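You operate a simulated robot arm through the tools that you are given. There is no shell and no other tool. Be economical: measure what you need, move in short steps, check, and stop when the job is done.

You are at the controls of a simulated robot arm. One attempt, no reset.

Task
Take the white module from the top of the short bench and put it on the black pad on the counter. Take the orange relay and leave it on the wide grey module. Put the small blue fan on top of the gold heat sink. Fetch the small orange fan and set it on top of the black-finned heat sink. Fetch the blue-handled brush and stand it on the tester end of the near bench. Fetch the small drive that says "256" from the top of the blue cabinet and set it on the grey mat. The order is free. Set down upright: blue-handled brush, small drive.

Only the result counts: the job must be done as asked and must still hold three seconds after the hand-in. Knocking over, shifting, dropping, spilling or breaking anything else fails it.

Robot
A 7-joint arm with a two-finger parallel gripper on a trunk, on a base that drives. Base frame: it is fixed to the floor where the robot stands at the start and does not move with it; the origin is under the middle of the robot, x ahead of it, y to its left, z up. Lengths are in m, angles in rad, forces in N, time in s.
With the tool pointing down near the work surface it reaches from about 0.34 to 0.76 m from the robot's upright axis, wherever it stands. Its first joint turns from -2.007 to 2.007 rad. Places, roughly: black pad on the counter [-3.6, -2.7, 0.8]; black-finned heat sink (10x7x5 cm) [-3.3, 0.7, 0.7]; blue-handled brush (4x4x16 cm) [-3.5, 0.4, 0.8]; gold heat sink (14x15x3 cm) [-2.5, -2.7, 0.9]; grey mat [-1.6, 0.3, 0.7]; small blue fan (6x6x3 cm) [-1.6, -1, 0.8]; small drive [-3.5, 2.5, 0.75]; small orange fan (6x6x3 cm) [-1.6, -1, 0.8]; tester end of the near bench [-1.5, -0.6, 0.7]; wide grey module [-1.5, -2.75, 0.75]. Payload 3.91 kg.
Tool frame: the origin (TCP) lies between the finger pads and is the grasp point; the fingertips stand 0.03 m ahead of it; z points along the fingers, y is the line along which they close. Largest opening 0.11 m; finger width 0.02, thickness 0.01; the body of the gripper, 0.048 by 0.112 m, starts 0.055 m behind the TCP.
Orientation is told as [roll, pitch, yaw] about the base's x, y, z axes, in that order, counted from this pose: with the fingers straight down and closing along the base's y, the tool's x points along the base's -x, its y along +y and its z along -z.

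Tools
- The arm moves only by the tool jog_arm. Its argument "series" is one flat list of numbers, 7 for each row, row after row: the shift along the base's x, y, z in m, then the turn, a rotation vector about the base's x, y, z in rad, then the opening in per cent of the stroke, from 0 (shut) to 100 (fully open). In form: [x, y, z, rx, ry, rz, hand, x, y, z, rx, ry, rz, hand, ...]. A call has 1 to 8 rows; each row shifts and turns the commanded pose from where the row before left it. Rows are played at 5 a second. More than 0.05 m and 0.15 rad between two rows, or a gripper value outside its range, and nothing of the call is played. A pose out of reach is approached as far as the arm can. The call stops where the force on the tool passes 40 N (or 10 N more than at its start, if that is more) or the arm is blocked; 0.2 s more then pass. Each finger travels about 0.108 m/s and halts on what it meets, pressing with about 25 N; the grip force reading is that of the motor and also rises with nothing between the fingers. The clock runs only during rows and for 0.2 s after the last one: add rows that do not move to give the fingers time. The reply holds the time, the measured pose of the TCP, the force on the tool along the base axes, the opening and the grip force, in the units named above and with some noise, with the torque about the TCP (base axes, N m) and any sound that the robot's microphone picked up.
- Cameras (640 x 400 px; columns grow to the right, rows downward): "scene" is now at [-0.0021, 0.1847, 1.4976]; the picture's right is [0.52, -0.85, 0.00], its down [-0.67, -0.41, -0.62] and it looks along [0.53, 0.32, -0.79] (base axes); focal length 269 px, centre (320, 200). "wrist" rides on the gripper at [0.072, 0.017, -0.103] in the tool frame; the picture's right is [-0.23, 0.97, 0.00], its down [-0.76, -0.18, -0.62] and it looks along [-0.61, -0.14, 0.78] (tool axes); focal length 222 px, centre (320, 200). There is no depth. A picture from a camera that has moved, and an enlarged one, comes with that camera's place and axes in the base frame and with its lens. The place of the scene camera against the robot may be out by one fixed shift of up to 0.025 m in any direction.
- grab_frame(camera): a new picture of that camera. The clock stands still meanwhile.
- raise_lower(by): slides the trunk up (or, below 0, down) by that many m; the arm and the scene camera ride with it, the base frame stays. It gives what a move gives, with no picture.
- roll_base(legs): drives the robot by 1 to 6 legs, each [ahead, turn to the left] in m and rad, along the robot's own axes; the way and the turn of a leg run together, so that a leg with both is an arc; at most 1.5 m and 3.142 rad a leg. The arm and the cameras ride along, it lands a little off, and it stops where it bumps. It gives what a move gives.
- pan_tilt(pan, tilt): turns the head with the scene camera to pan (to the left, within 2.705 rad either way) and tilt (down, from -0.506 to 1.204), counted from straight ahead of the robot. It gives what a move gives.
- inspect(camera, box): a new picture of the part [left, top, right, bottom] of that camera's present view, enlarged. The clock stands still meanwhile.
- hand_in(): hands the job in; it is judged then, once.

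Work in short steps. Places have to be worked out from the pictures, the camera data and where the tool is seen: move nearer, look again, correct. Check each grasp and each placing, and mend what went wrong. You have 186 turns and 148 pictures in all, those below and enlarged ones among them. Open the gripper and draw the arm clear of the work before you hand the job in, unless the task says otherwise; then end with one line.

The tools are called as name(argument=value, ...) on one line, values as JSON. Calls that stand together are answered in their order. jog_arm: Moves the arm, as the interface text tells. Its arguments: {"type":"object","properties":{"series":{"type":"array","items":{"type":"number"}}},"required":["series"]} The other tools are called the same way: raise_lower (by) slides the trunk up or down; roll_base (legs) drives the base; pan_tilt (pan, tilt) turns the head that bears the scene camera; grab_frame (camera) takes a picture; inspect (camera, box) takes an enlarged picture of a part of a camera's view; hand_in () hands the job in.

At the start:

```text
time: 0.0
position: [0.3186, 0.3468, 1.0449]
orientation: [-0.001, -0.001, -0.009]
contact_force: [0.0, 0.6, 0.7]
torque: [-0.02, -0.01, -0.02]
gripper_width: 0.1101
grip_force: 0.0
trunk travel left (down, up): [-0.6, 0.39]
robot x, y, heading: [-0.0001, 0.0013, -0.002]
head pan, tilt: [0.548, 0.906]
```

scene: 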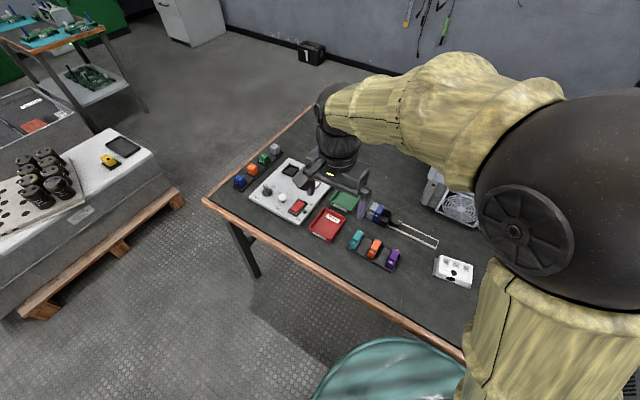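
wrist: 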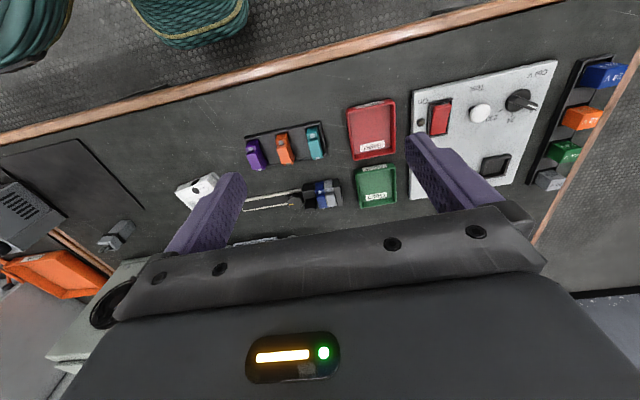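

I start by surveying the room: turn the head behind me to the left first.

pan_tilt(pan=1.6, tilt=0.35)

grab_frame(camera="scene")

pan_tilt(pan=2.7, tilt=0.35)

grab_frame(camera="scene")

pan_tilt(pan=-2.5, tilt=0.35)

grab_frame(camera="scene")

pan_tilt(pan=-1.2, tilt=0.35)

grab_frame(camera="scene")

```text
time: 1.3
position: [0.3187, 0.3475, 1.0452]
orientation: [0.0, 0.001, -0.007]
contact_force: [-0.2, -0.9, 0.8]
torque: [0.03, 0.01, -0.02]
gripper_width: 0.1101
grip_force: 0.0
trunk travel left (down, up): [-0.6, 0.39]
robot x, y, heading: [0.0006, 0.0012, -0.002]
head pan, tilt: [1.6, 0.351]
```

```text
145 pictures are left
camera scene: at [-0.0689, 0.2386, 1.5455], right [1.0, 0.03, 0.0], down [0.01, -0.34, -0.94], along [-0.03, 0.94, -0.34], focal length 269 px, centre (320, 200)
```

scene: 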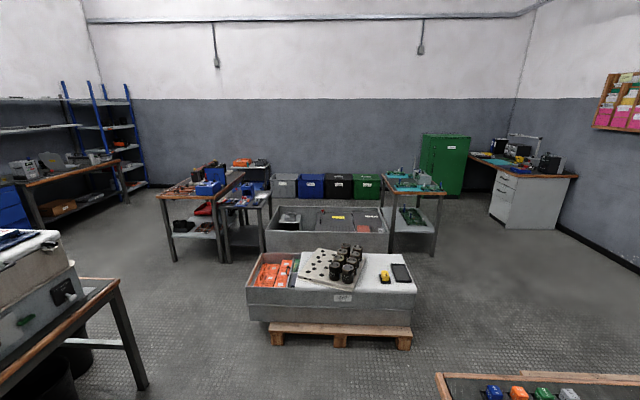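

```text
time: 2.6
position: [0.3179, 0.3476, 1.0443]
orientation: [0.0, 0.001, -0.009]
contact_force: [-0.5, -0.2, 0.2]
torque: [-0.02, 0.0, 0.01]
gripper_width: 0.1098
grip_force: 0.0
trunk travel left (down, up): [-0.6, 0.39]
robot x, y, heading: [-0.0013, 0.0008, 0.002]
head pan, tilt: [2.7, 0.351]
```

```text
144 pictures are left
camera scene: at [-0.1504, 0.1854, 1.5456], right [0.43, 0.9, 0.0], down [0.31, -0.15, -0.94], along [-0.85, 0.4, -0.34], focal length 269 px, centre (320, 200)
```

scene: 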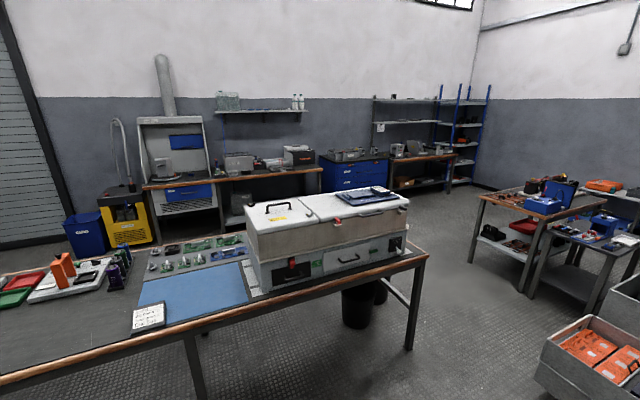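

```text
time: 6.7
position: [0.3183, 0.3467, 1.044]
orientation: [-0.002, 0.0, -0.009]
contact_force: [0.0, 0.3, -0.4]
torque: [-0.01, 0.04, 0.0]
gripper_width: 0.11
grip_force: 0.0
trunk travel left (down, up): [-0.6, 0.39]
robot x, y, heading: [0.0016, -0.0007, -0.002]
head pan, tilt: [-2.499, 0.351]
```

```text
143 pictures are left
camera scene: at [-0.1408, 0.0897, 1.5456], right [-0.6, 0.8, 0.0], down [0.28, 0.21, -0.94], along [-0.75, -0.56, -0.34], focal length 269 px, centre (320, 200)
```

scene: 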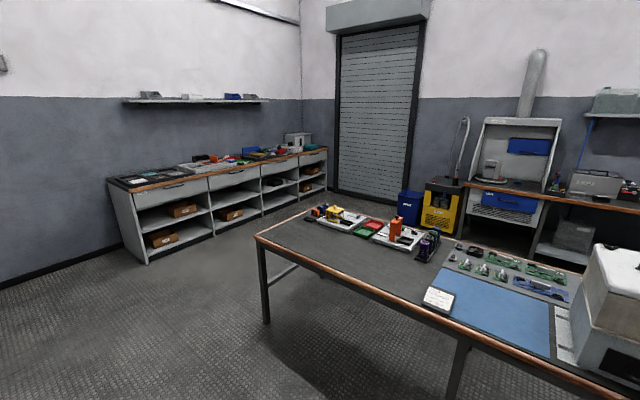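

```text
time: 8.2
position: [0.3184, 0.3483, 1.0445]
orientation: [0.0, 0.0, -0.009]
contact_force: [0.2, 0.0, 0.3]
torque: [0.02, 0.0, -0.01]
gripper_width: 0.11
grip_force: 0.0
trunk travel left (down, up): [-0.6, 0.39]
robot x, y, heading: [0.0021, 0.0001, 0.005]
head pan, tilt: [-1.201, 0.351]
```

```text
142 pictures are left
camera scene: at [-0.0326, 0.0587, 1.5456], right [-0.93, -0.36, 0.0], down [-0.12, 0.32, -0.94], along [0.34, -0.88, -0.34], focal length 269 px, centre (320, 200)
```

scene: 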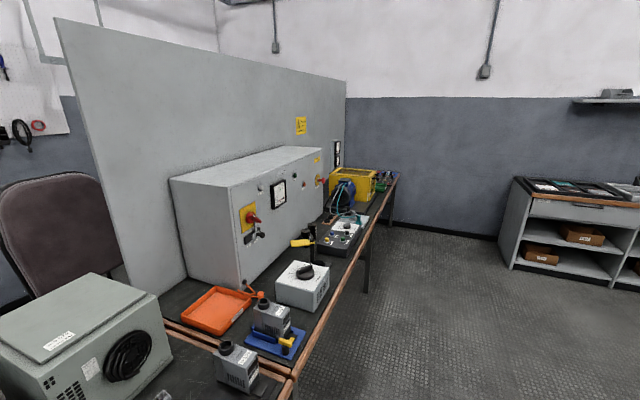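

Zooming in on the candidate areas for the pieces.

pan_tilt(pan=2.3, tilt=0.35)

inspect(camera="scene", box=[260, 120, 640, 280])

inspect(camera="scene", box=[0, 120, 320, 320])

pan_tilt(pan=-2.7, tilt=0.35)

inspect(camera="scene", box=[0, 120, 260, 280])

inspect(camera="scene", box=[180, 180, 500, 380])

inspect(camera="scene", box=[320, 120, 640, 320])

```text
time: 11.1
position: [0.3182, 0.3477, 1.0443]
orientation: [0.001, 0.0, -0.008]
contact_force: [-0.1, 0.4, -0.2]
torque: [0.04, 0.02, -0.03]
gripper_width: 0.11
grip_force: 0.1
trunk travel left (down, up): [-0.6, 0.39]
robot x, y, heading: [0.0024, 0.001, 0.001]
head pan, tilt: [2.3, 0.351]
```

```text
1.68 times, centred on (450, 200) of scene
camera zoom: at [-0.1283, 0.2149, 1.5456], right [0.75, 0.67, 0.0], down [0.23, -0.26, -0.94], along [-0.63, 0.7, -0.34], focal length 452 px, centre (101, 200)
```

zoom: 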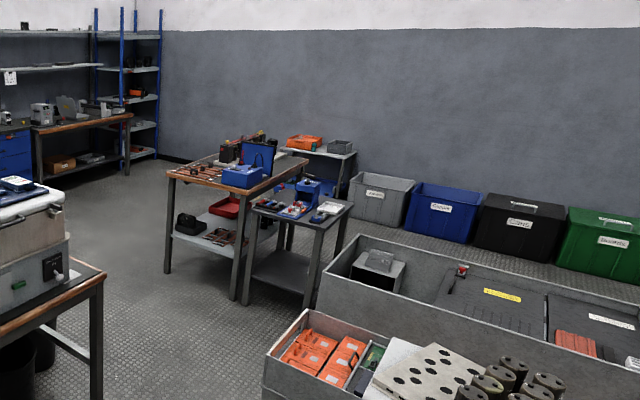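

```text
2.00 times, centred on (160, 220) of scene
camera zoom: at [-0.1283, 0.2149, 1.5456], right [0.75, 0.67, 0.0], down [0.23, -0.26, -0.94], along [-0.63, 0.7, -0.34], focal length 537 px, centre (640, 160)
```

zoom: 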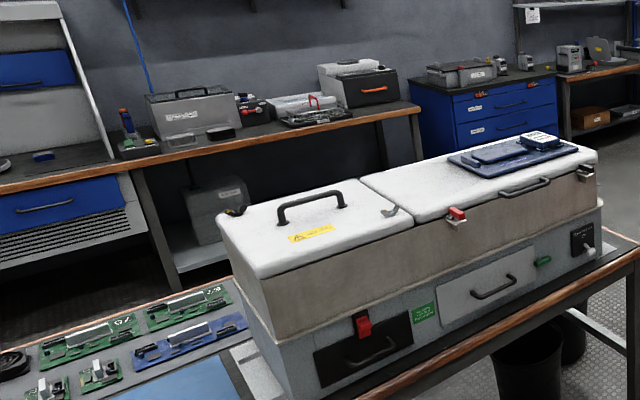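

```text
time: 15.0
position: [0.3186, 0.3465, 1.045]
orientation: [0.002, 0.002, -0.009]
contact_force: [-0.1, 0.3, -0.7]
torque: [-0.04, 0.03, -0.02]
gripper_width: 0.1099
grip_force: 0.1
trunk travel left (down, up): [-0.6, 0.39]
robot x, y, heading: [-0.0029, 0.0008, 0.003]
head pan, tilt: [-2.7, 0.351]
```

```text
2.46 times, centred on (130, 200) of scene
camera zoom: at [-0.1504, 0.1057, 1.5456], right [-0.43, 0.9, 0.0], down [0.31, 0.15, -0.94], along [-0.85, -0.4, -0.34], focal length 661 px, centre (788, 200)
```

zoom: 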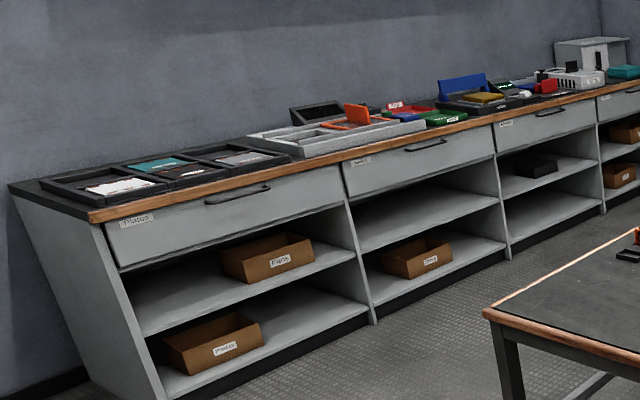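

```text
2.00 times, centred on (340, 280) of scene
camera zoom: at [-0.1504, 0.1057, 1.5456], right [-0.43, 0.9, 0.0], down [0.31, 0.15, -0.94], along [-0.85, -0.4, -0.34], focal length 537 px, centre (280, 40)
```

zoom: 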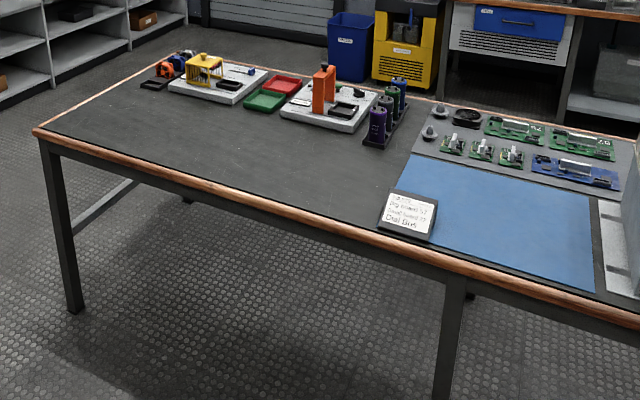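

```text
2.00 times, centred on (480, 220) of scene
camera zoom: at [-0.1504, 0.1057, 1.5456], right [-0.43, 0.9, 0.0], down [0.31, 0.15, -0.94], along [-0.85, -0.4, -0.34], focal length 537 px, centre (0, 160)
```

zoom: 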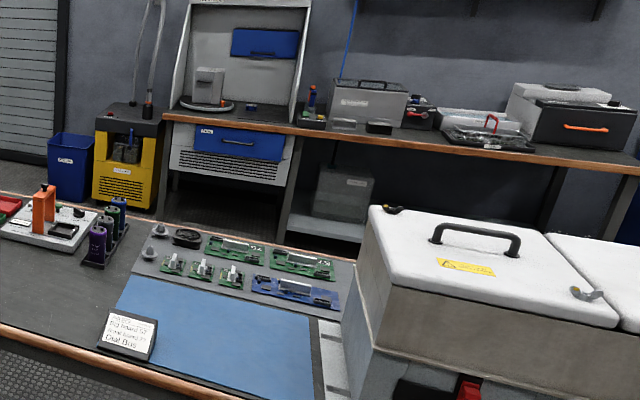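

Now zoom into the start bench and the small tables behind-left to find the relay and the white module.

raise_lower(by=0.39)

pan_tilt(pan=0.2, tilt=0.8)

grab_frame(camera="scene")

pan_tilt(pan=0.9, tilt=0.4)

inspect(camera="scene", box=[0, 50, 400, 300])

pan_tilt(pan=2.0, tilt=0.4)

inspect(camera="scene", box=[180, 80, 420, 230])

pan_tilt(pan=2.6, tilt=0.4)

inspect(camera="scene", box=[160, 60, 480, 260])

inspect(camera="scene", box=[320, 60, 560, 210])

```text
time: 18.8
position: [0.3194, 0.3471, 1.4333]
orientation: [0.0, -0.002, -0.01]
contact_force: [0.8, -0.1, 0.1]
torque: [0.0, -0.05, -0.01]
gripper_width: 0.1101
grip_force: 0.0
trunk travel left (down, up): [-0.99, 0.0]
robot x, y, heading: [-0.0014, -0.0002, 0.006]
head pan, tilt: [-2.7, 0.351]
```

```text
time: 21.3
position: [0.3187, 0.3469, 1.4337]
orientation: [0.0, 0.0, -0.008]
contact_force: [-0.5, 0.0, -0.5]
torque: [0.02, 0.01, 0.0]
gripper_width: 0.11
grip_force: 0.1
trunk travel left (down, up): [-0.99, 0.0]
robot x, y, heading: [-0.0003, -0.0025, 0.001]
head pan, tilt: [0.201, 0.799]
```

```text
136 pictures are left
camera scene: at [0.0129, 0.1615, 1.896], right [0.2, -0.98, 0.0], down [-0.7, -0.14, -0.7], along [0.68, 0.14, -0.72], focal length 269 px, centre (320, 200)
```

scene: 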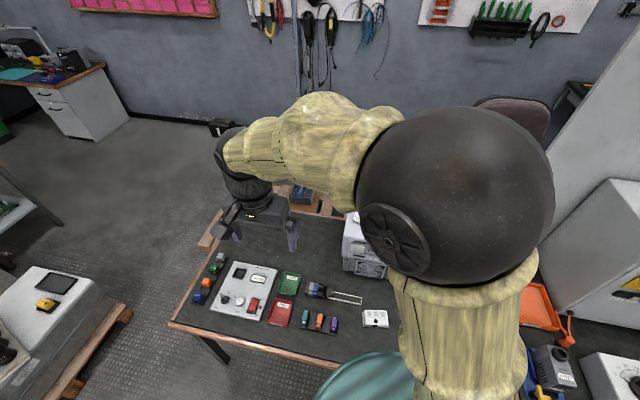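

```text
time: 22.4
position: [0.3192, 0.3481, 1.435]
orientation: [0.0, 0.0, -0.008]
contact_force: [0.2, -0.3, 0.4]
torque: [0.02, 0.01, -0.02]
gripper_width: 0.1099
grip_force: 0.0
trunk travel left (down, up): [-0.99, 0.0]
robot x, y, heading: [0.0017, -0.0017, 0.003]
head pan, tilt: [0.901, 0.4]
```

```text
1.60 times, centred on (200, 175) of scene
camera zoom: at [-0.0085, 0.2181, 1.931], right [0.78, -0.62, 0.0], down [-0.24, -0.31, -0.92], along [0.57, 0.72, -0.39], focal length 430 px, centre (512, 240)
```

zoom: 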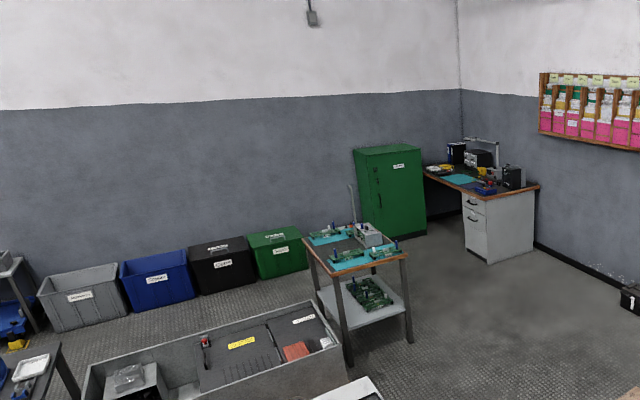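

```text
time: 23.7
position: [0.3189, 0.3475, 1.4343]
orientation: [0.001, 0.002, -0.009]
contact_force: [0.6, 0.8, 0.4]
torque: [0.01, 0.01, -0.01]
gripper_width: 0.11
grip_force: 0.0
trunk travel left (down, up): [-0.99, 0.0]
robot x, y, heading: [0.0005, -0.0029, 0.0]
head pan, tilt: [2.0, 0.4]
```

```text
2.67 times, centred on (300, 155) of scene
camera zoom: at [-0.1046, 0.2298, 1.931], right [0.91, 0.42, 0.0], down [0.16, -0.35, -0.92], along [-0.38, 0.84, -0.39], focal length 716 px, centre (373, 320)
```

zoom: 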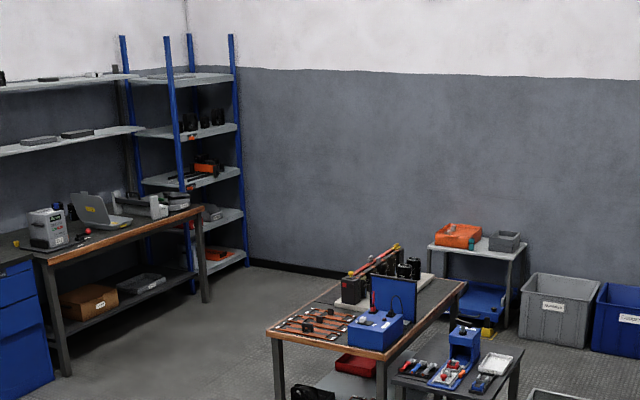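

```text
time: 24.7
position: [0.3195, 0.3475, 1.4342]
orientation: [0.0, 0.0, -0.011]
contact_force: [0.0, -0.6, -0.2]
torque: [-0.02, -0.02, 0.0]
gripper_width: 0.11
grip_force: 0.0
trunk travel left (down, up): [-0.99, 0.0]
robot x, y, heading: [-0.0009, -0.0042, 0.001]
head pan, tilt: [2.601, 0.4]
```

```text
2.00 times, centred on (320, 160) of scene
camera zoom: at [-0.1455, 0.1934, 1.9311], right [0.52, 0.86, 0.0], down [0.33, -0.2, -0.92], along [-0.79, 0.47, -0.39], focal length 537 px, centre (320, 280)
```

zoom: 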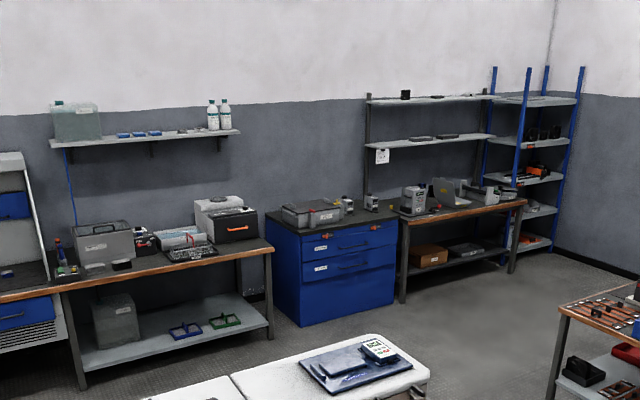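

```text
2.67 times, centred on (440, 135) of scene
camera zoom: at [-0.1455, 0.1934, 1.9311], right [0.52, 0.86, 0.0], down [0.33, -0.2, -0.92], along [-0.79, 0.47, -0.39], focal length 716 px, centre (0, 373)
```

zoom: 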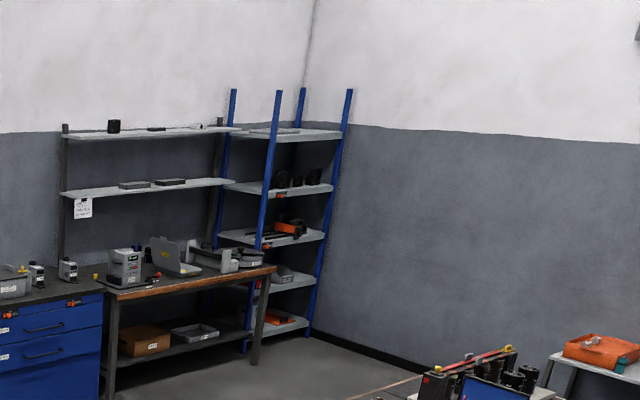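

The start bench needs a closer look; it may hold the relay and the white module.

pan_tilt(pan=0.2, tilt=0.9)

inspect(camera="scene", box=[150, 200, 420, 360])

pan_tilt(pan=-1.0, tilt=0.7)

grab_frame(camera="scene")

inspect(camera="wrist", box=[0, 0, 640, 280])

```text
time: 26.9
position: [0.319, 0.3475, 1.4346]
orientation: [0.001, 0.001, -0.008]
contact_force: [-0.2, -0.2, -0.9]
torque: [-0.02, 0.0, 0.0]
gripper_width: 0.1102
grip_force: 0.0
trunk travel left (down, up): [-0.99, 0.0]
robot x, y, heading: [-0.0007, 0.0029, 0.002]
head pan, tilt: [0.201, 0.901]
```

```text
2.37 times, centred on (285, 280) of scene
camera zoom: at [0.0078, 0.1607, 1.888], right [0.2, -0.98, 0.0], down [-0.77, -0.16, -0.62], along [0.61, 0.12, -0.78], focal length 637 px, centre (403, 10)
```

zoom: 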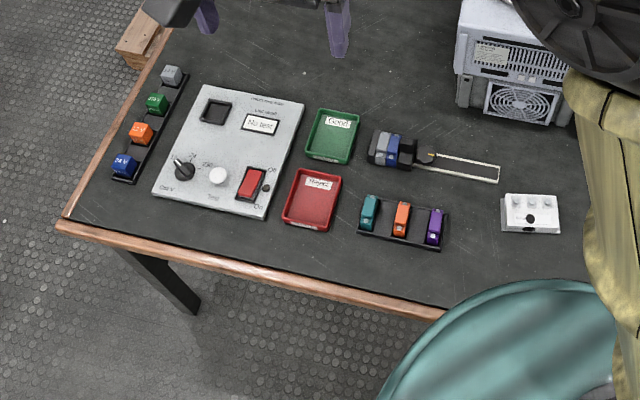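

```text
time: 28.3
position: [0.3193, 0.3471, 1.4343]
orientation: [-0.001, -0.001, -0.009]
contact_force: [0.3, 0.0, 0.2]
torque: [0.03, 0.0, 0.01]
gripper_width: 0.1099
grip_force: 0.0
trunk travel left (down, up): [-0.99, 0.0]
robot x, y, heading: [0.0017, -0.002, 0.002]
head pan, tilt: [-1.0, 0.7]
```

```text
130 pictures are left
camera scene: at [-0.0202, 0.0741, 1.9042], right [-0.84, -0.54, 0.0], down [-0.35, 0.54, -0.76], along [0.41, -0.64, -0.64], focal length 269 px, centre (320, 200)
```

scene: 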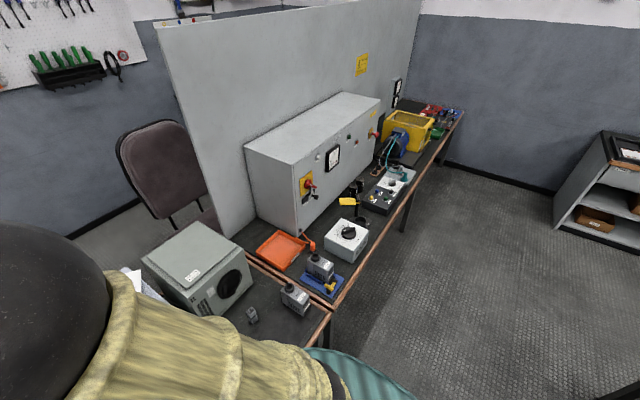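

```text
1.00 times, centred on (320, 140) of wrist
camera zoom: at [0.2461, 0.3641, 1.5371], right [0.24, 0.97, 0.0], down [0.76, -0.18, 0.62], along [0.61, -0.15, -0.78], focal length 222 px, centre (320, 260)
```

zoom: 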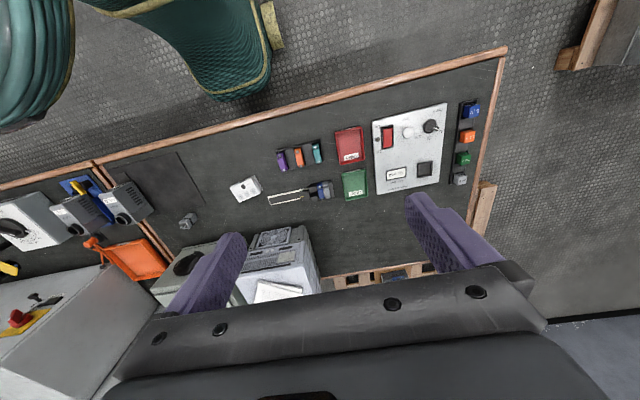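

Zoom tightly onto relays and onto the other small tables for a white module.

inspect(camera="wrist", box=[220, 0, 500, 120])

pan_tilt(pan=1.8, tilt=0.5)

inspect(camera="scene", box=[180, 90, 340, 190])

pan_tilt(pan=1.2, tilt=0.5)

inspect(camera="scene", box=[260, 60, 460, 185])

```text
2.29 times, centred on (360, 60) of wrist
camera zoom: at [0.2461, 0.3641, 1.5371], right [0.24, 0.97, 0.0], down [0.76, -0.18, 0.62], along [0.61, -0.15, -0.78], focal length 508 px, centre (229, 520)
```

zoom: 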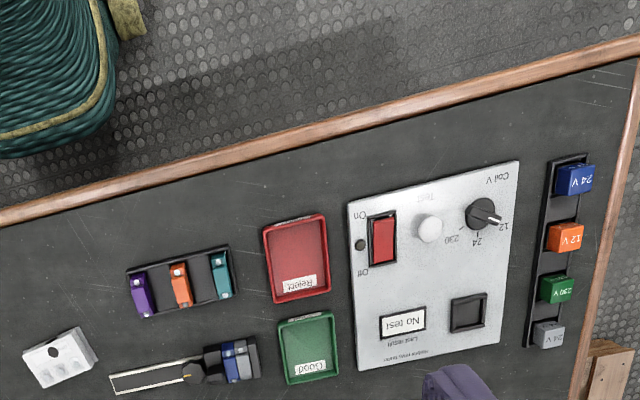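

```text
time: 30.8
position: [0.3189, 0.3477, 1.4347]
orientation: [-0.001, -0.001, -0.009]
contact_force: [-0.7, 1.0, -0.4]
torque: [0.02, -0.02, 0.02]
gripper_width: 0.1103
grip_force: 0.1
trunk travel left (down, up): [-0.99, 0.0]
robot x, y, heading: [-0.0003, -0.0021, 0.003]
head pan, tilt: [1.799, 0.499]
```

```text
4.00 times, centred on (260, 140) of scene
camera zoom: at [-0.0867, 0.2342, 1.9219], right [0.97, 0.23, 0.0], down [0.11, -0.47, -0.88], along [-0.2, 0.86, -0.48], focal length 1075 px, centre (560, 440)
```

zoom: 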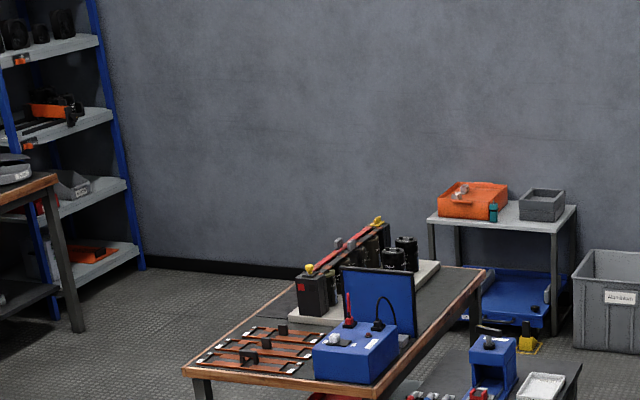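

```text
time: 31.8
position: [0.3183, 0.3487, 1.4339]
orientation: [-0.001, 0.0, -0.01]
contact_force: [0.3, -0.5, 0.0]
torque: [0.01, -0.02, 0.0]
gripper_width: 0.1099
grip_force: 0.0
trunk travel left (down, up): [-0.99, 0.0]
robot x, y, heading: [-0.0028, -0.0079, -0.002]
head pan, tilt: [1.201, 0.499]
```

```text
3.20 times, centred on (360, 122) of scene
camera zoom: at [-0.0334, 0.2304, 1.9219], right [0.93, -0.36, 0.0], down [-0.17, -0.45, -0.88], along [0.32, 0.82, -0.48], focal length 860 px, centre (192, 448)
```

zoom: 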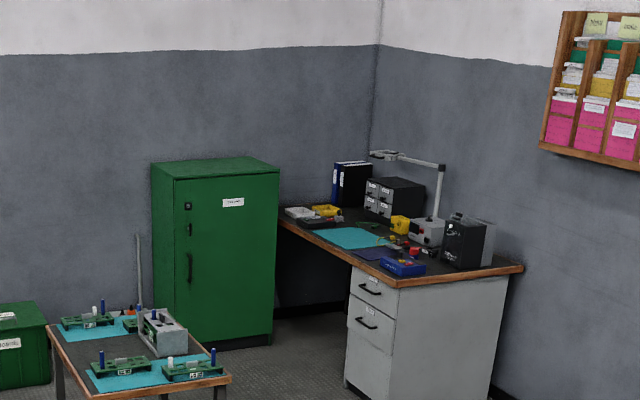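

The orange 12 V relay sits in the rack at about (0.485, 0.775). I shift the base left 0.45 m, facing the bench again.

roll_base(legs=[[0, 1.571], [0.45, 0], [0, -1.571]])

grab_frame(camera="wrist")

```text
time: 42.1
position: [0.3405, 0.7857, 1.4342]
orientation: [0.0, 0.0, -0.034]
contact_force: [0.7, -0.6, 0.6]
torque: [0.01, 0.02, 0.0]
gripper_width: 0.1098
grip_force: 0.1
trunk travel left (down, up): [-0.99, 0.0]
robot x, y, heading: [0.0102, 0.4467, -0.029]
head pan, tilt: [1.201, 0.499]
```

```text
125 pictures are left
camera wrist: at [0.2679, 0.8038, 1.5371], right [0.26, 0.97, 0.0], down [0.76, -0.2, 0.62], along [0.6, -0.16, -0.78], focal length 222 px, centre (320, 200)
```

wrist: 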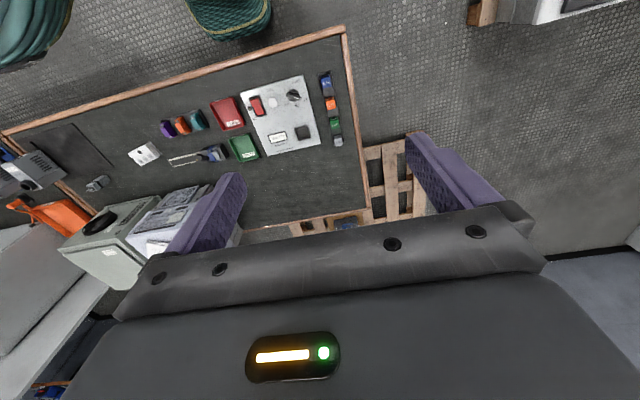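

Relay confirmed at ~(0.480, 0.780). I lower the trunk and move above it.

raise_lower(by=-0.45)

jog_arm(series=[0.045, 0, 0, 0, 0, 0.034, 100, 0.045, 0, 0, 0, 0, 0, 100, 0.047, -0.005, 0, 0, 0, 0, 100, 0, 0, 0, 0, 0, 0, 100])

grab_frame(camera="wrist")

```text
refused: -0.45 is not a number from -0.4 to 0.4
```

```text
time: 43.1
position: [0.4743, 0.779, 1.436]
orientation: [0.002, -0.002, 0.003]
contact_force: [-0.6, -0.2, 0.3]
torque: [0.0, -0.07, 0.02]
gripper_width: 0.11
grip_force: 0.0
trunk travel left (down, up): [-0.99, 0.0]
robot x, y, heading: [0.0138, 0.4458, -0.028]
head pan, tilt: [1.201, 0.499]
```

```text
124 pictures are left
camera wrist: at [0.4015, 0.7958, 1.5376], right [0.23, 0.97, 0.0], down [0.76, -0.18, 0.62], along [0.61, -0.14, -0.78], focal length 222 px, centre (320, 200)
```

wrist: 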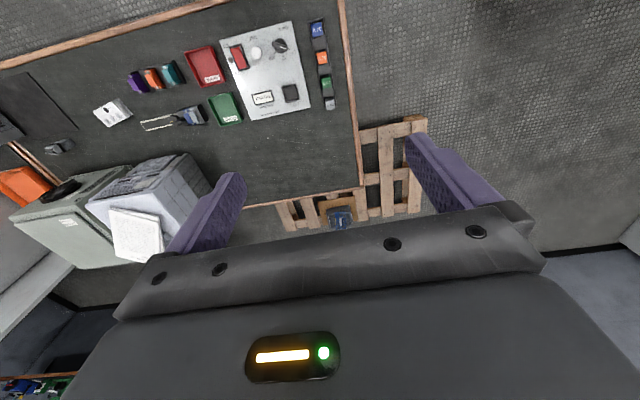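

Lower the trunk 0.4 and recheck.

raise_lower(by=-0.4)

grab_frame(camera="wrist")

```text
time: 46.9
position: [0.4751, 0.7796, 1.0342]
orientation: [-0.001, 0.0, -0.001]
contact_force: [0.7, -0.2, -0.5]
torque: [0.01, -0.01, -0.01]
gripper_width: 0.1099
grip_force: 0.0
trunk travel left (down, up): [-0.59, 0.4]
robot x, y, heading: [0.0096, 0.4466, -0.028]
head pan, tilt: [1.201, 0.499]
```

```text
123 pictures are left
camera wrist: at [0.403, 0.7958, 1.137], right [0.23, 0.97, 0.0], down [0.76, -0.18, 0.62], along [0.61, -0.14, -0.78], focal length 222 px, centre (320, 200)
```

wrist: 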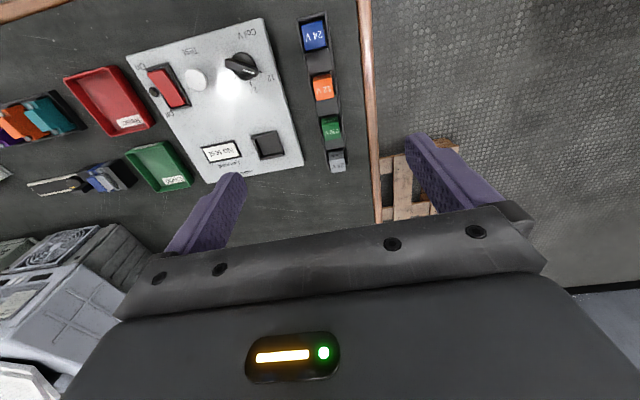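

Center over the relay at (0.474, 0.785) with a narrower opening and descend to z≈0.85.

jog_arm(series=[0, 0.005, -0.045, 0, 0, 0, 65, 0, 0, -0.045, 0, 0, 0, 65, 0, 0, -0.045, 0, 0, 0, 65, 0, 0, -0.045, 0, 0, 0, 65, 0, 0, 0, 0, 0, 0, 65])

grab_frame(camera="wrist")

```text
time: 48.1
position: [0.4771, 0.7853, 0.8555]
orientation: [0.001, 0.0, 0.0]
contact_force: [-0.2, -0.3, 0.5]
torque: [0.0, -0.02, -0.02]
gripper_width: 0.0715
grip_force: 0.2
trunk travel left (down, up): [-0.59, 0.4]
robot x, y, heading: [0.0128, 0.4463, -0.029]
head pan, tilt: [1.201, 0.499]
```

```text
122 pictures are left
camera wrist: at [0.4043, 0.8026, 0.9583], right [0.23, 0.97, 0.0], down [0.76, -0.18, 0.62], along [0.61, -0.14, -0.78], focal length 222 px, centre (320, 200)
```

wrist: 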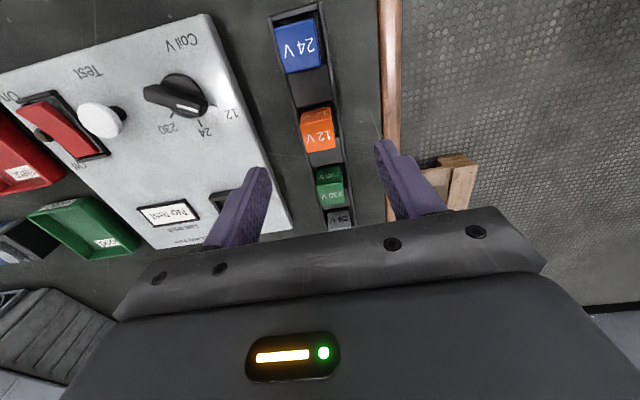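

Relay top centre about (0.484, 0.784). Descend to z≈0.768 and close.

jog_arm(series=[0.006, -0.001, -0.03, 0, 0, 0, 65, 0, 0, -0.03, 0, 0, 0, 65, 0, 0, -0.027, 0, 0, 0, 65, 0, 0, 0, 0, 0, 0, 65])

grab_frame(camera="wrist")

```text
time: 49.1
position: [0.4812, 0.7851, 0.7682]
orientation: [0.0, 0.002, -0.001]
contact_force: [0.7, 1.2, -0.3]
torque: [-0.03, 0.02, -0.03]
gripper_width: 0.0715
grip_force: 0.0
trunk travel left (down, up): [-0.59, 0.4]
robot x, y, heading: [0.0129, 0.448, -0.029]
head pan, tilt: [1.201, 0.499]
```

```text
121 pictures are left
camera wrist: at [0.4085, 0.8008, 0.8703], right [0.23, 0.97, 0.0], down [0.76, -0.18, 0.62], along [0.61, -0.14, -0.78], focal length 222 px, centre (320, 200)
```

wrist: 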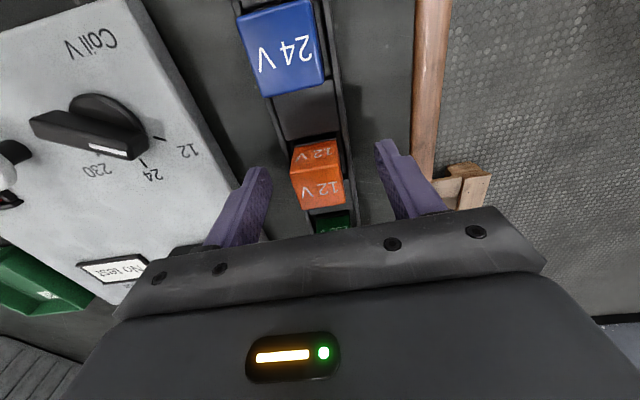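

Well centred. Close and lift.

jog_arm(series=[0, 0, 0, 0, 0, 0, 20, 0, 0, 0, 0, 0, 0, 15, 0, 0, 0, 0, 0, 0, 15, 0, 0, 0.03, 0, 0, 0, 15, 0, 0, 0.045, 0, 0, 0, 15, 0, 0, 0.045, 0, 0, 0, 15])

grab_frame(camera="wrist")

```text
time: 50.5
position: [0.4806, 0.7827, 0.8893]
orientation: [0.002, 0.001, 0.001]
contact_force: [-0.5, 0.1, -0.3]
torque: [0.0, 0.01, 0.02]
gripper_width: 0.0294
grip_force: 25.3
trunk travel left (down, up): [-0.59, 0.4]
robot x, y, heading: [0.0099, 0.4441, -0.034]
head pan, tilt: [1.201, 0.499]
```

```text
120 pictures are left
camera wrist: at [0.4077, 0.8002, 0.9918], right [0.23, 0.97, 0.0], down [0.76, -0.18, 0.62], along [0.61, -0.14, -0.78], focal length 222 px, centre (320, 200)
```

wrist: 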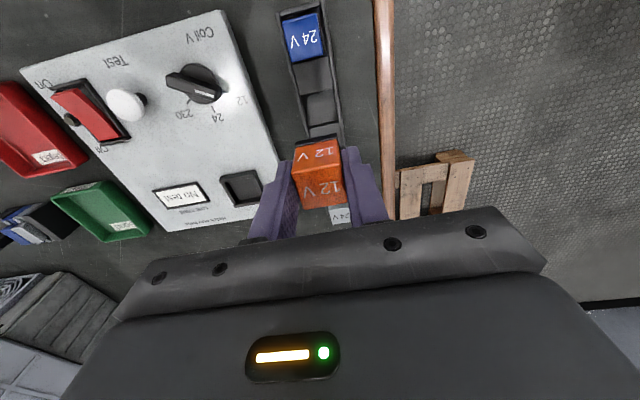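

Relay is held (29 mm). Raise the trunk and drive around the near bench toward the counter.

raise_lower(by=0.4)

roll_base(legs=[[0, -1.738], [1.4, 0], [0.686, 0], [0, -1.065], [1.15, 0], [0, 1.263]])

pan_tilt(pan=0.0, tilt=0.6)

grab_frame(camera="scene")

grab_frame(camera="wrist")

```text
time: 54.3
position: [0.4806, 0.7842, 1.2884]
orientation: [0.0, 0.001, 0.001]
contact_force: [-0.3, 0.1, -0.1]
torque: [0.02, 0.0, 0.01]
gripper_width: 0.0293
grip_force: 24.6
trunk travel left (down, up): [-0.99, 0.0]
robot x, y, heading: [0.0113, 0.4465, -0.027]
head pan, tilt: [1.201, 0.499]
```

```text
time: 58.8
position: [0.2835, -0.063, 1.2889]
orientation: [-0.002, 0.0, -1.706]
contact_force: [0.0, -0.8, -0.6]
torque: [0.03, -0.02, 0.0]
gripper_width: 0.0294
grip_force: 24.5
trunk travel left (down, up): [-0.99, 0.0]
robot x, y, heading: [0.0144, 0.445, -1.726]
head pan, tilt: [1.201, 0.499]
stopped in leg 1: the robot was blocked; the commanded pose is now the measured one
```

```text
time: 60.2
position: [0.2838, -0.0645, 1.2888]
orientation: [-0.001, 0.001, -1.706]
contact_force: [0.1, -1.4, -1.4]
torque: [-0.01, 0.01, 0.0]
gripper_width: 0.0295
grip_force: 25.1
trunk travel left (down, up): [-0.99, 0.0]
robot x, y, heading: [0.0122, 0.4431, -1.729]
head pan, tilt: [0.0, 0.6]
```

```text
119 pictures are left
camera scene: at [0.1529, 0.3857, 1.9128], right [-0.99, 0.16, 0.0], down [0.09, 0.56, -0.82], along [-0.13, -0.81, -0.57], focal length 269 px, centre (320, 200)
```

scene: 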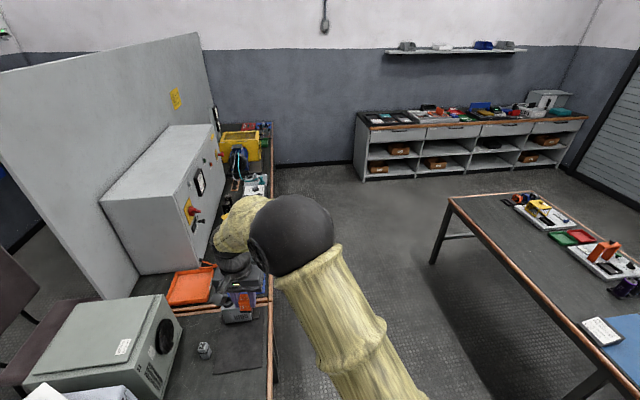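

```text
118 pictures are left
camera wrist: at [0.3105, 0.0056, 1.3912], right [0.93, -0.36, 0.0], down [-0.28, -0.73, 0.62], along [-0.22, -0.58, -0.78], focal length 222 px, centre (320, 200)
```

wrist: 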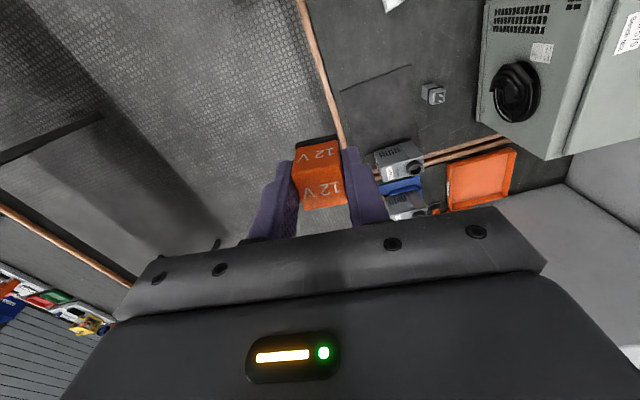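

The base corner brushed the bench at the end of the turn; driving ahead goes away from it.

roll_base(legs=[[0.3, 0]])

```text
time: 62.2
position: [0.2338, -0.3564, 1.2879]
orientation: [0.0, 0.0, -1.712]
contact_force: [-1.3, 0.5, -0.8]
torque: [0.01, 0.03, -0.01]
gripper_width: 0.0293
grip_force: 24.6
trunk travel left (down, up): [-0.99, 0.0]
robot x, y, heading: [-0.0336, 0.1562, -1.739]
head pan, tilt: [0.0, 0.6]
```

Free; continue the route.

roll_base(legs=[[1.0, 0], [0.75, 0], [0, -1.089], [1.233, 0], [0, 1.257]])

grab_frame(camera="scene")

grab_frame(camera="wrist")

```text
time: 82.7
position: [-1.0632, -2.4345, 1.2885]
orientation: [0.001, 0.0, -1.482]
contact_force: [-0.8, -0.6, -0.5]
torque: [0.02, 0.02, 0.0]
gripper_width: 0.0295
grip_force: 24.7
trunk travel left (down, up): [-0.99, 0.0]
robot x, y, heading: [-1.4362, -1.9973, -1.514]
head pan, tilt: [0.0, 0.6]
```

```text
117 pictures are left
camera scene: at [-1.293, -2.0235, 1.9128], right [-1.0, -0.06, 0.0], down [-0.04, 0.56, -0.82], along [0.05, -0.82, -0.57], focal length 269 px, centre (320, 200)
```

scene: 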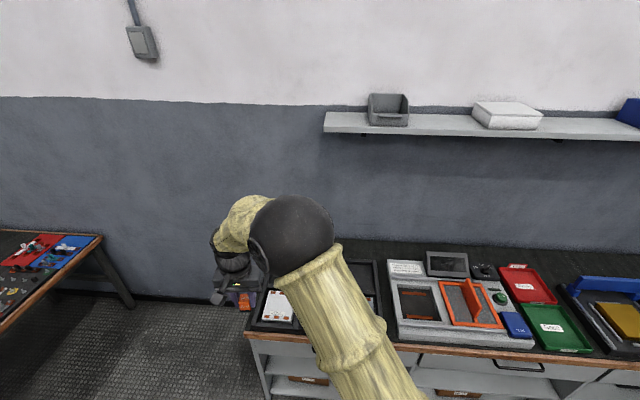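

```text
116 pictures are left
camera wrist: at [-1.0534, -2.3608, 1.3913], right [0.99, -0.14, 0.0], down [-0.11, -0.77, 0.62], along [-0.09, -0.62, -0.78], focal length 222 px, centre (320, 200)
```

wrist: 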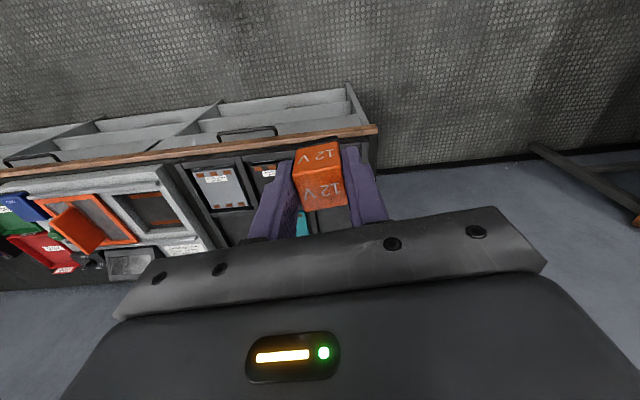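

The wide grey module is the one in the second tray at about (-1.47, -2.77). Drive 0.2 closer and swing the arm over it.

roll_base(legs=[[0.2, 0]])

jog_arm(series=[-0.048, -0.01, 0, 0, 0, -0.089, 15, -0.048, -0.015, 0, 0, 0, 0, 15, -0.048, -0.015, 0, 0, 0, 0, 15, -0.048, -0.01, 0, 0, 0, 0, 15, -0.048, -0.01, 0, 0, 0, 0, 15, -0.048, -0.01, 0, 0, 0, 0, 15, -0.048, -0.01, 0, 0, 0, 0, 15, -0.048, -0.01, 0, 0, 0, 0, 15])

grab_frame(camera="wrist")

```text
time: 84.3
position: [-1.0503, -2.6339, 1.2876]
orientation: [-0.001, 0.002, -1.48]
contact_force: [0.6, 0.6, -1.1]
torque: [0.02, 0.01, -0.01]
gripper_width: 0.0294
grip_force: 25.0
trunk travel left (down, up): [-0.99, 0.0]
robot x, y, heading: [-1.4277, -2.1962, -1.502]
head pan, tilt: [0.0, 0.6]
```

```text
refused: row 2 steps farther than a row can; nothing moved
```

```text
115 pictures are left
camera wrist: at [-1.0396, -2.561, 1.391], right [0.99, -0.14, 0.0], down [-0.11, -0.78, 0.62], along [-0.09, -0.62, -0.78], focal length 222 px, centre (320, 200)
```

wrist: 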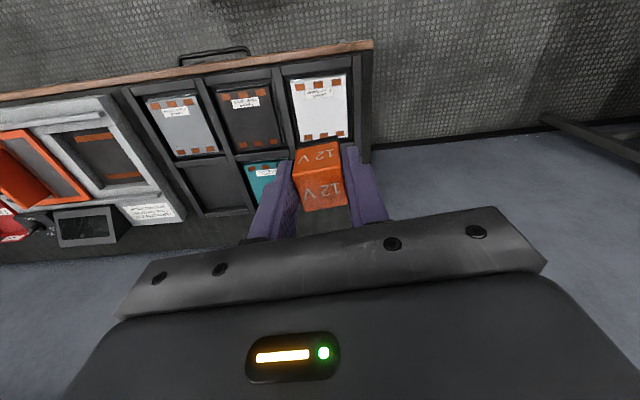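

Grey module at about (-1.48, -2.736). Move over in permitted steps.

jog_arm(series=[-0.048, -0.011, 0, 0, 0, -0.089, 15, -0.048, -0.011, 0, 0, 0, 0, 15, -0.048, -0.011, 0, 0, 0, 0, 15, -0.048, -0.011, 0, 0, 0, 0, 15, -0.048, -0.011, 0, 0, 0, 0, 15, -0.048, -0.011, 0, 0, 0, 0, 15, -0.048, -0.011, 0, 0, 0, 0, 15, -0.048, -0.011, 0, 0, 0, 0, 15])

raise_lower(by=-0.3)

grab_frame(camera="wrist")

```text
time: 86.1
position: [-1.4364, -2.7231, 1.2865]
orientation: [0.001, 0.0, -1.568]
contact_force: [-0.3, -0.3, -1.3]
torque: [-0.01, -0.05, -0.04]
gripper_width: 0.0295
grip_force: 25.0
trunk travel left (down, up): [-0.99, 0.0]
robot x, y, heading: [-1.4271, -2.1962, -1.504]
head pan, tilt: [0.0, 0.6]
```

```text
time: 89.1
position: [-1.4347, -2.7219, 0.9875]
orientation: [0.0, -0.001, -1.569]
contact_force: [0.6, 0.5, -0.3]
torque: [-0.02, -0.02, 0.02]
gripper_width: 0.0294
grip_force: 25.2
trunk travel left (down, up): [-0.69, 0.3]
robot x, y, heading: [-1.4257, -2.1972, -1.5]
head pan, tilt: [0.0, 0.6]
```

```text
114 pictures are left
camera wrist: at [-1.4178, -2.6508, 1.0897], right [0.97, -0.23, 0.0], down [-0.18, -0.76, 0.62], along [-0.14, -0.61, -0.78], focal length 222 px, centre (320, 200)
```

wrist: 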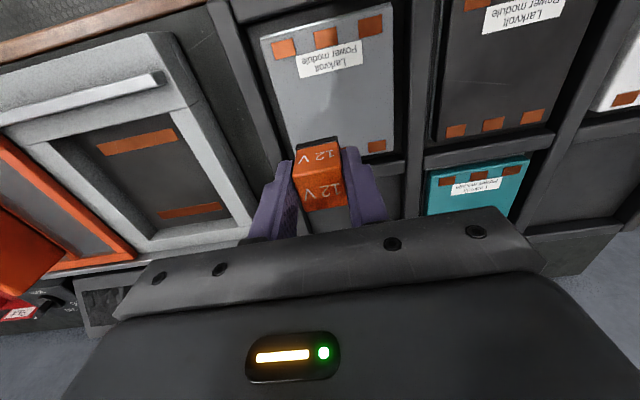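

The grey Larkvolt module centre is about (-1.41, -2.745). Shift and descend, then feel for contact.

jog_arm(series=[0.02, -0.02, -0.03, 0, 0, 0, 15, 0, 0, -0.045, 0, 0, 0, 15, 0, 0, -0.045, 0, 0, 0, 15, 0, 0, -0.04, 0, 0, 0, 15, 0, 0, 0, 0, 0, 0, 15])

grab_frame(camera="wrist")

```text
time: 90.1
position: [-1.4141, -2.744, 0.858]
orientation: [0.001, -0.01, -1.569]
contact_force: [0.1, 10.9, 30.9]
torque: [0.65, 0.08, -0.04]
gripper_width: 0.0293
grip_force: 25.0
trunk travel left (down, up): [-0.69, 0.3]
robot x, y, heading: [-1.4269, -2.1995, -1.508]
head pan, tilt: [0.0, 0.6]
stopped in row 4: the force on the tool passed its limit (the readings are from after the stop); the commanded pose is now the measured one
```

```text
113 pictures are left
camera wrist: at [-1.3985, -2.6718, 0.96], right [0.97, -0.23, 0.0], down [-0.18, -0.76, 0.63], along [-0.14, -0.61, -0.78], focal length 222 px, centre (320, 200)
```

wrist: 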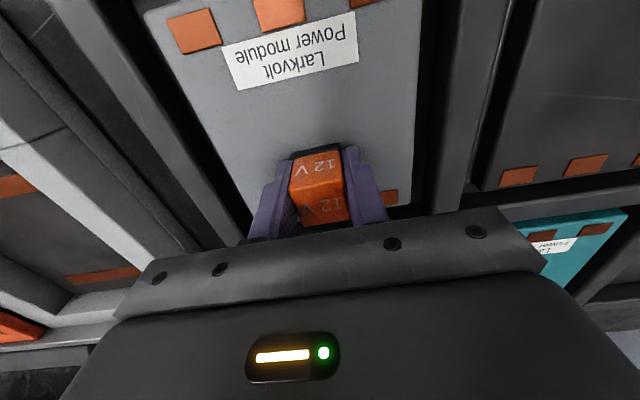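

Contact at z≈0.858 means the relay rests on the module. Ease up, nudge toward centre, set down gently and release.

jog_arm(series=[0, 0.01, 0.005, 0, 0, 0, 15, 0, 0, -0.003, 0, 0, 0, 15, 0, 0, 0, 0, 0, 0, 15])

```text
time: 90.9
position: [-1.4145, -2.737, 0.857]
orientation: [0.002, -0.014, -1.569]
contact_force: [1.3, -8.3, 28.7]
torque: [0.08, 0.07, 0.08]
gripper_width: 0.0293
grip_force: 24.9
trunk travel left (down, up): [-0.69, 0.3]
robot x, y, heading: [-1.4283, -2.1991, -1.506]
head pan, tilt: [0.0, 0.6]
```

Still pressing lightly; raise 2 mm and open partly, then lift.

jog_arm(series=[0, 0, 0.003, 0, 0, 0, 15, 0, 0, 0, 0, 0, 0, 35, 0, 0, 0, 0, 0, 0, 60, 0, 0, 0.03, 0, 0, 0, 60, 0, 0, 0.045, 0, 0, 0, 60, 0, 0, 0.045, 0, 0, 0, 60])

grab_frame(camera="wrist")

```text
time: 92.3
position: [-1.4146, -2.7347, 0.9797]
orientation: [0.001, -0.007, -1.57]
contact_force: [0.2, 0.5, -0.1]
torque: [-0.01, 0.01, -0.01]
gripper_width: 0.066
grip_force: 0.1
trunk travel left (down, up): [-0.69, 0.3]
robot x, y, heading: [-1.4267, -2.1994, -1.506]
head pan, tilt: [0.0, 0.6]
```

```text
112 pictures are left
camera wrist: at [-1.3983, -2.6618, 1.0821], right [0.97, -0.23, 0.0], down [-0.18, -0.76, 0.63], along [-0.14, -0.61, -0.78], focal length 222 px, centre (320, 200)
```

wrist: 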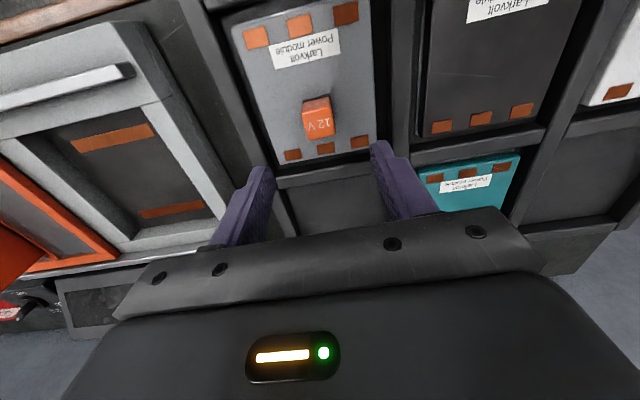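

Relay is on the grey module. Raise, turn around to the near bench's end, and look at the fans.

raise_lower(by=0.3)

inspect(camera="scene", box=[380, 180, 640, 343])

roll_base(legs=[[0, 3.1], [0.38, 0]])

grab_frame(camera="wrist")

grab_frame(camera="scene")

```text
time: 95.3
position: [-1.4156, -2.7359, 1.2801]
orientation: [0.002, -0.008, -1.568]
contact_force: [0.5, 0.1, 0.0]
torque: [0.01, 0.0, 0.01]
gripper_width: 0.066
grip_force: 0.1
trunk travel left (down, up): [-0.99, 0.0]
robot x, y, heading: [-1.4292, -2.1967, -1.509]
head pan, tilt: [0.0, 0.6]
```

```text
2.45 times, centred on (510, 262) of scene
camera zoom: at [-1.2803, -2.2237, 1.9128], right [-1.0, -0.07, 0.0], down [-0.04, 0.56, -0.82], along [0.05, -0.82, -0.57], focal length 659 px, centre (-146, 49)
```

zoom: 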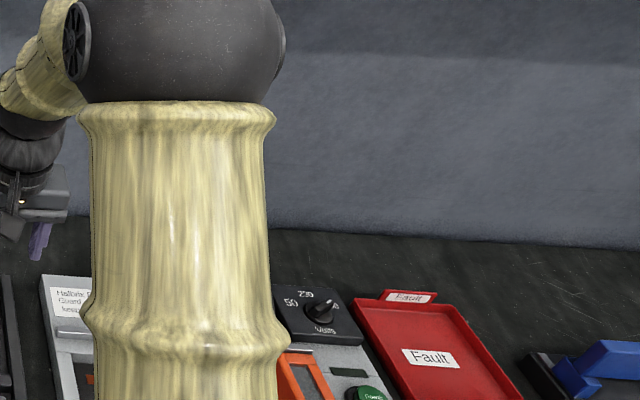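

```text
time: 100.9
position: [-1.0667, -1.7832, 1.2787]
orientation: [-0.005, -0.007, 0.821]
contact_force: [-0.5, 0.6, -0.2]
torque: [-0.06, -0.06, -0.02]
gripper_width: 0.0661
grip_force: 0.1
trunk travel left (down, up): [-0.99, 0.0]
robot x, y, heading: [-1.4169, -2.1899, 0.685]
head pan, tilt: [0.0, 0.6]
stopped in leg 1: the robot was blocked; the commanded pose is now the measured one
```

```text
110 pictures are left
camera wrist: at [-1.1291, -1.8265, 1.3815], right [-0.56, 0.83, 0.0], down [0.64, 0.43, 0.63], along [0.52, 0.35, -0.78], focal length 222 px, centre (320, 200)
```

wrist: 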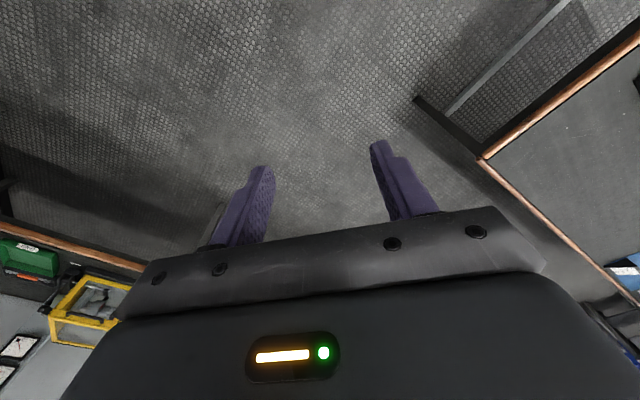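

```text
109 pictures are left
camera scene: at [-1.5046, -2.0567, 1.9122], right [0.63, -0.77, 0.0], down [-0.44, -0.36, -0.83], along [0.64, 0.52, -0.56], focal length 269 px, centre (320, 200)
```

scene: 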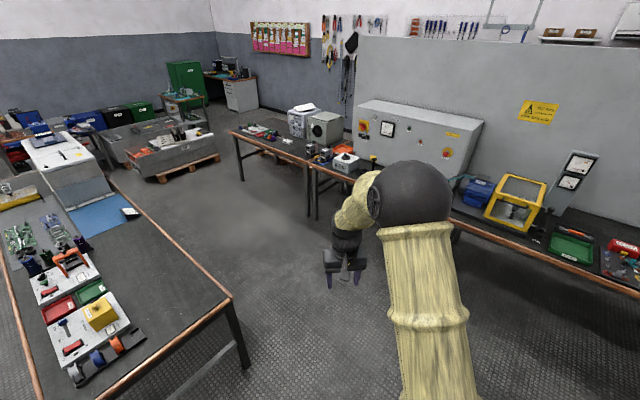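

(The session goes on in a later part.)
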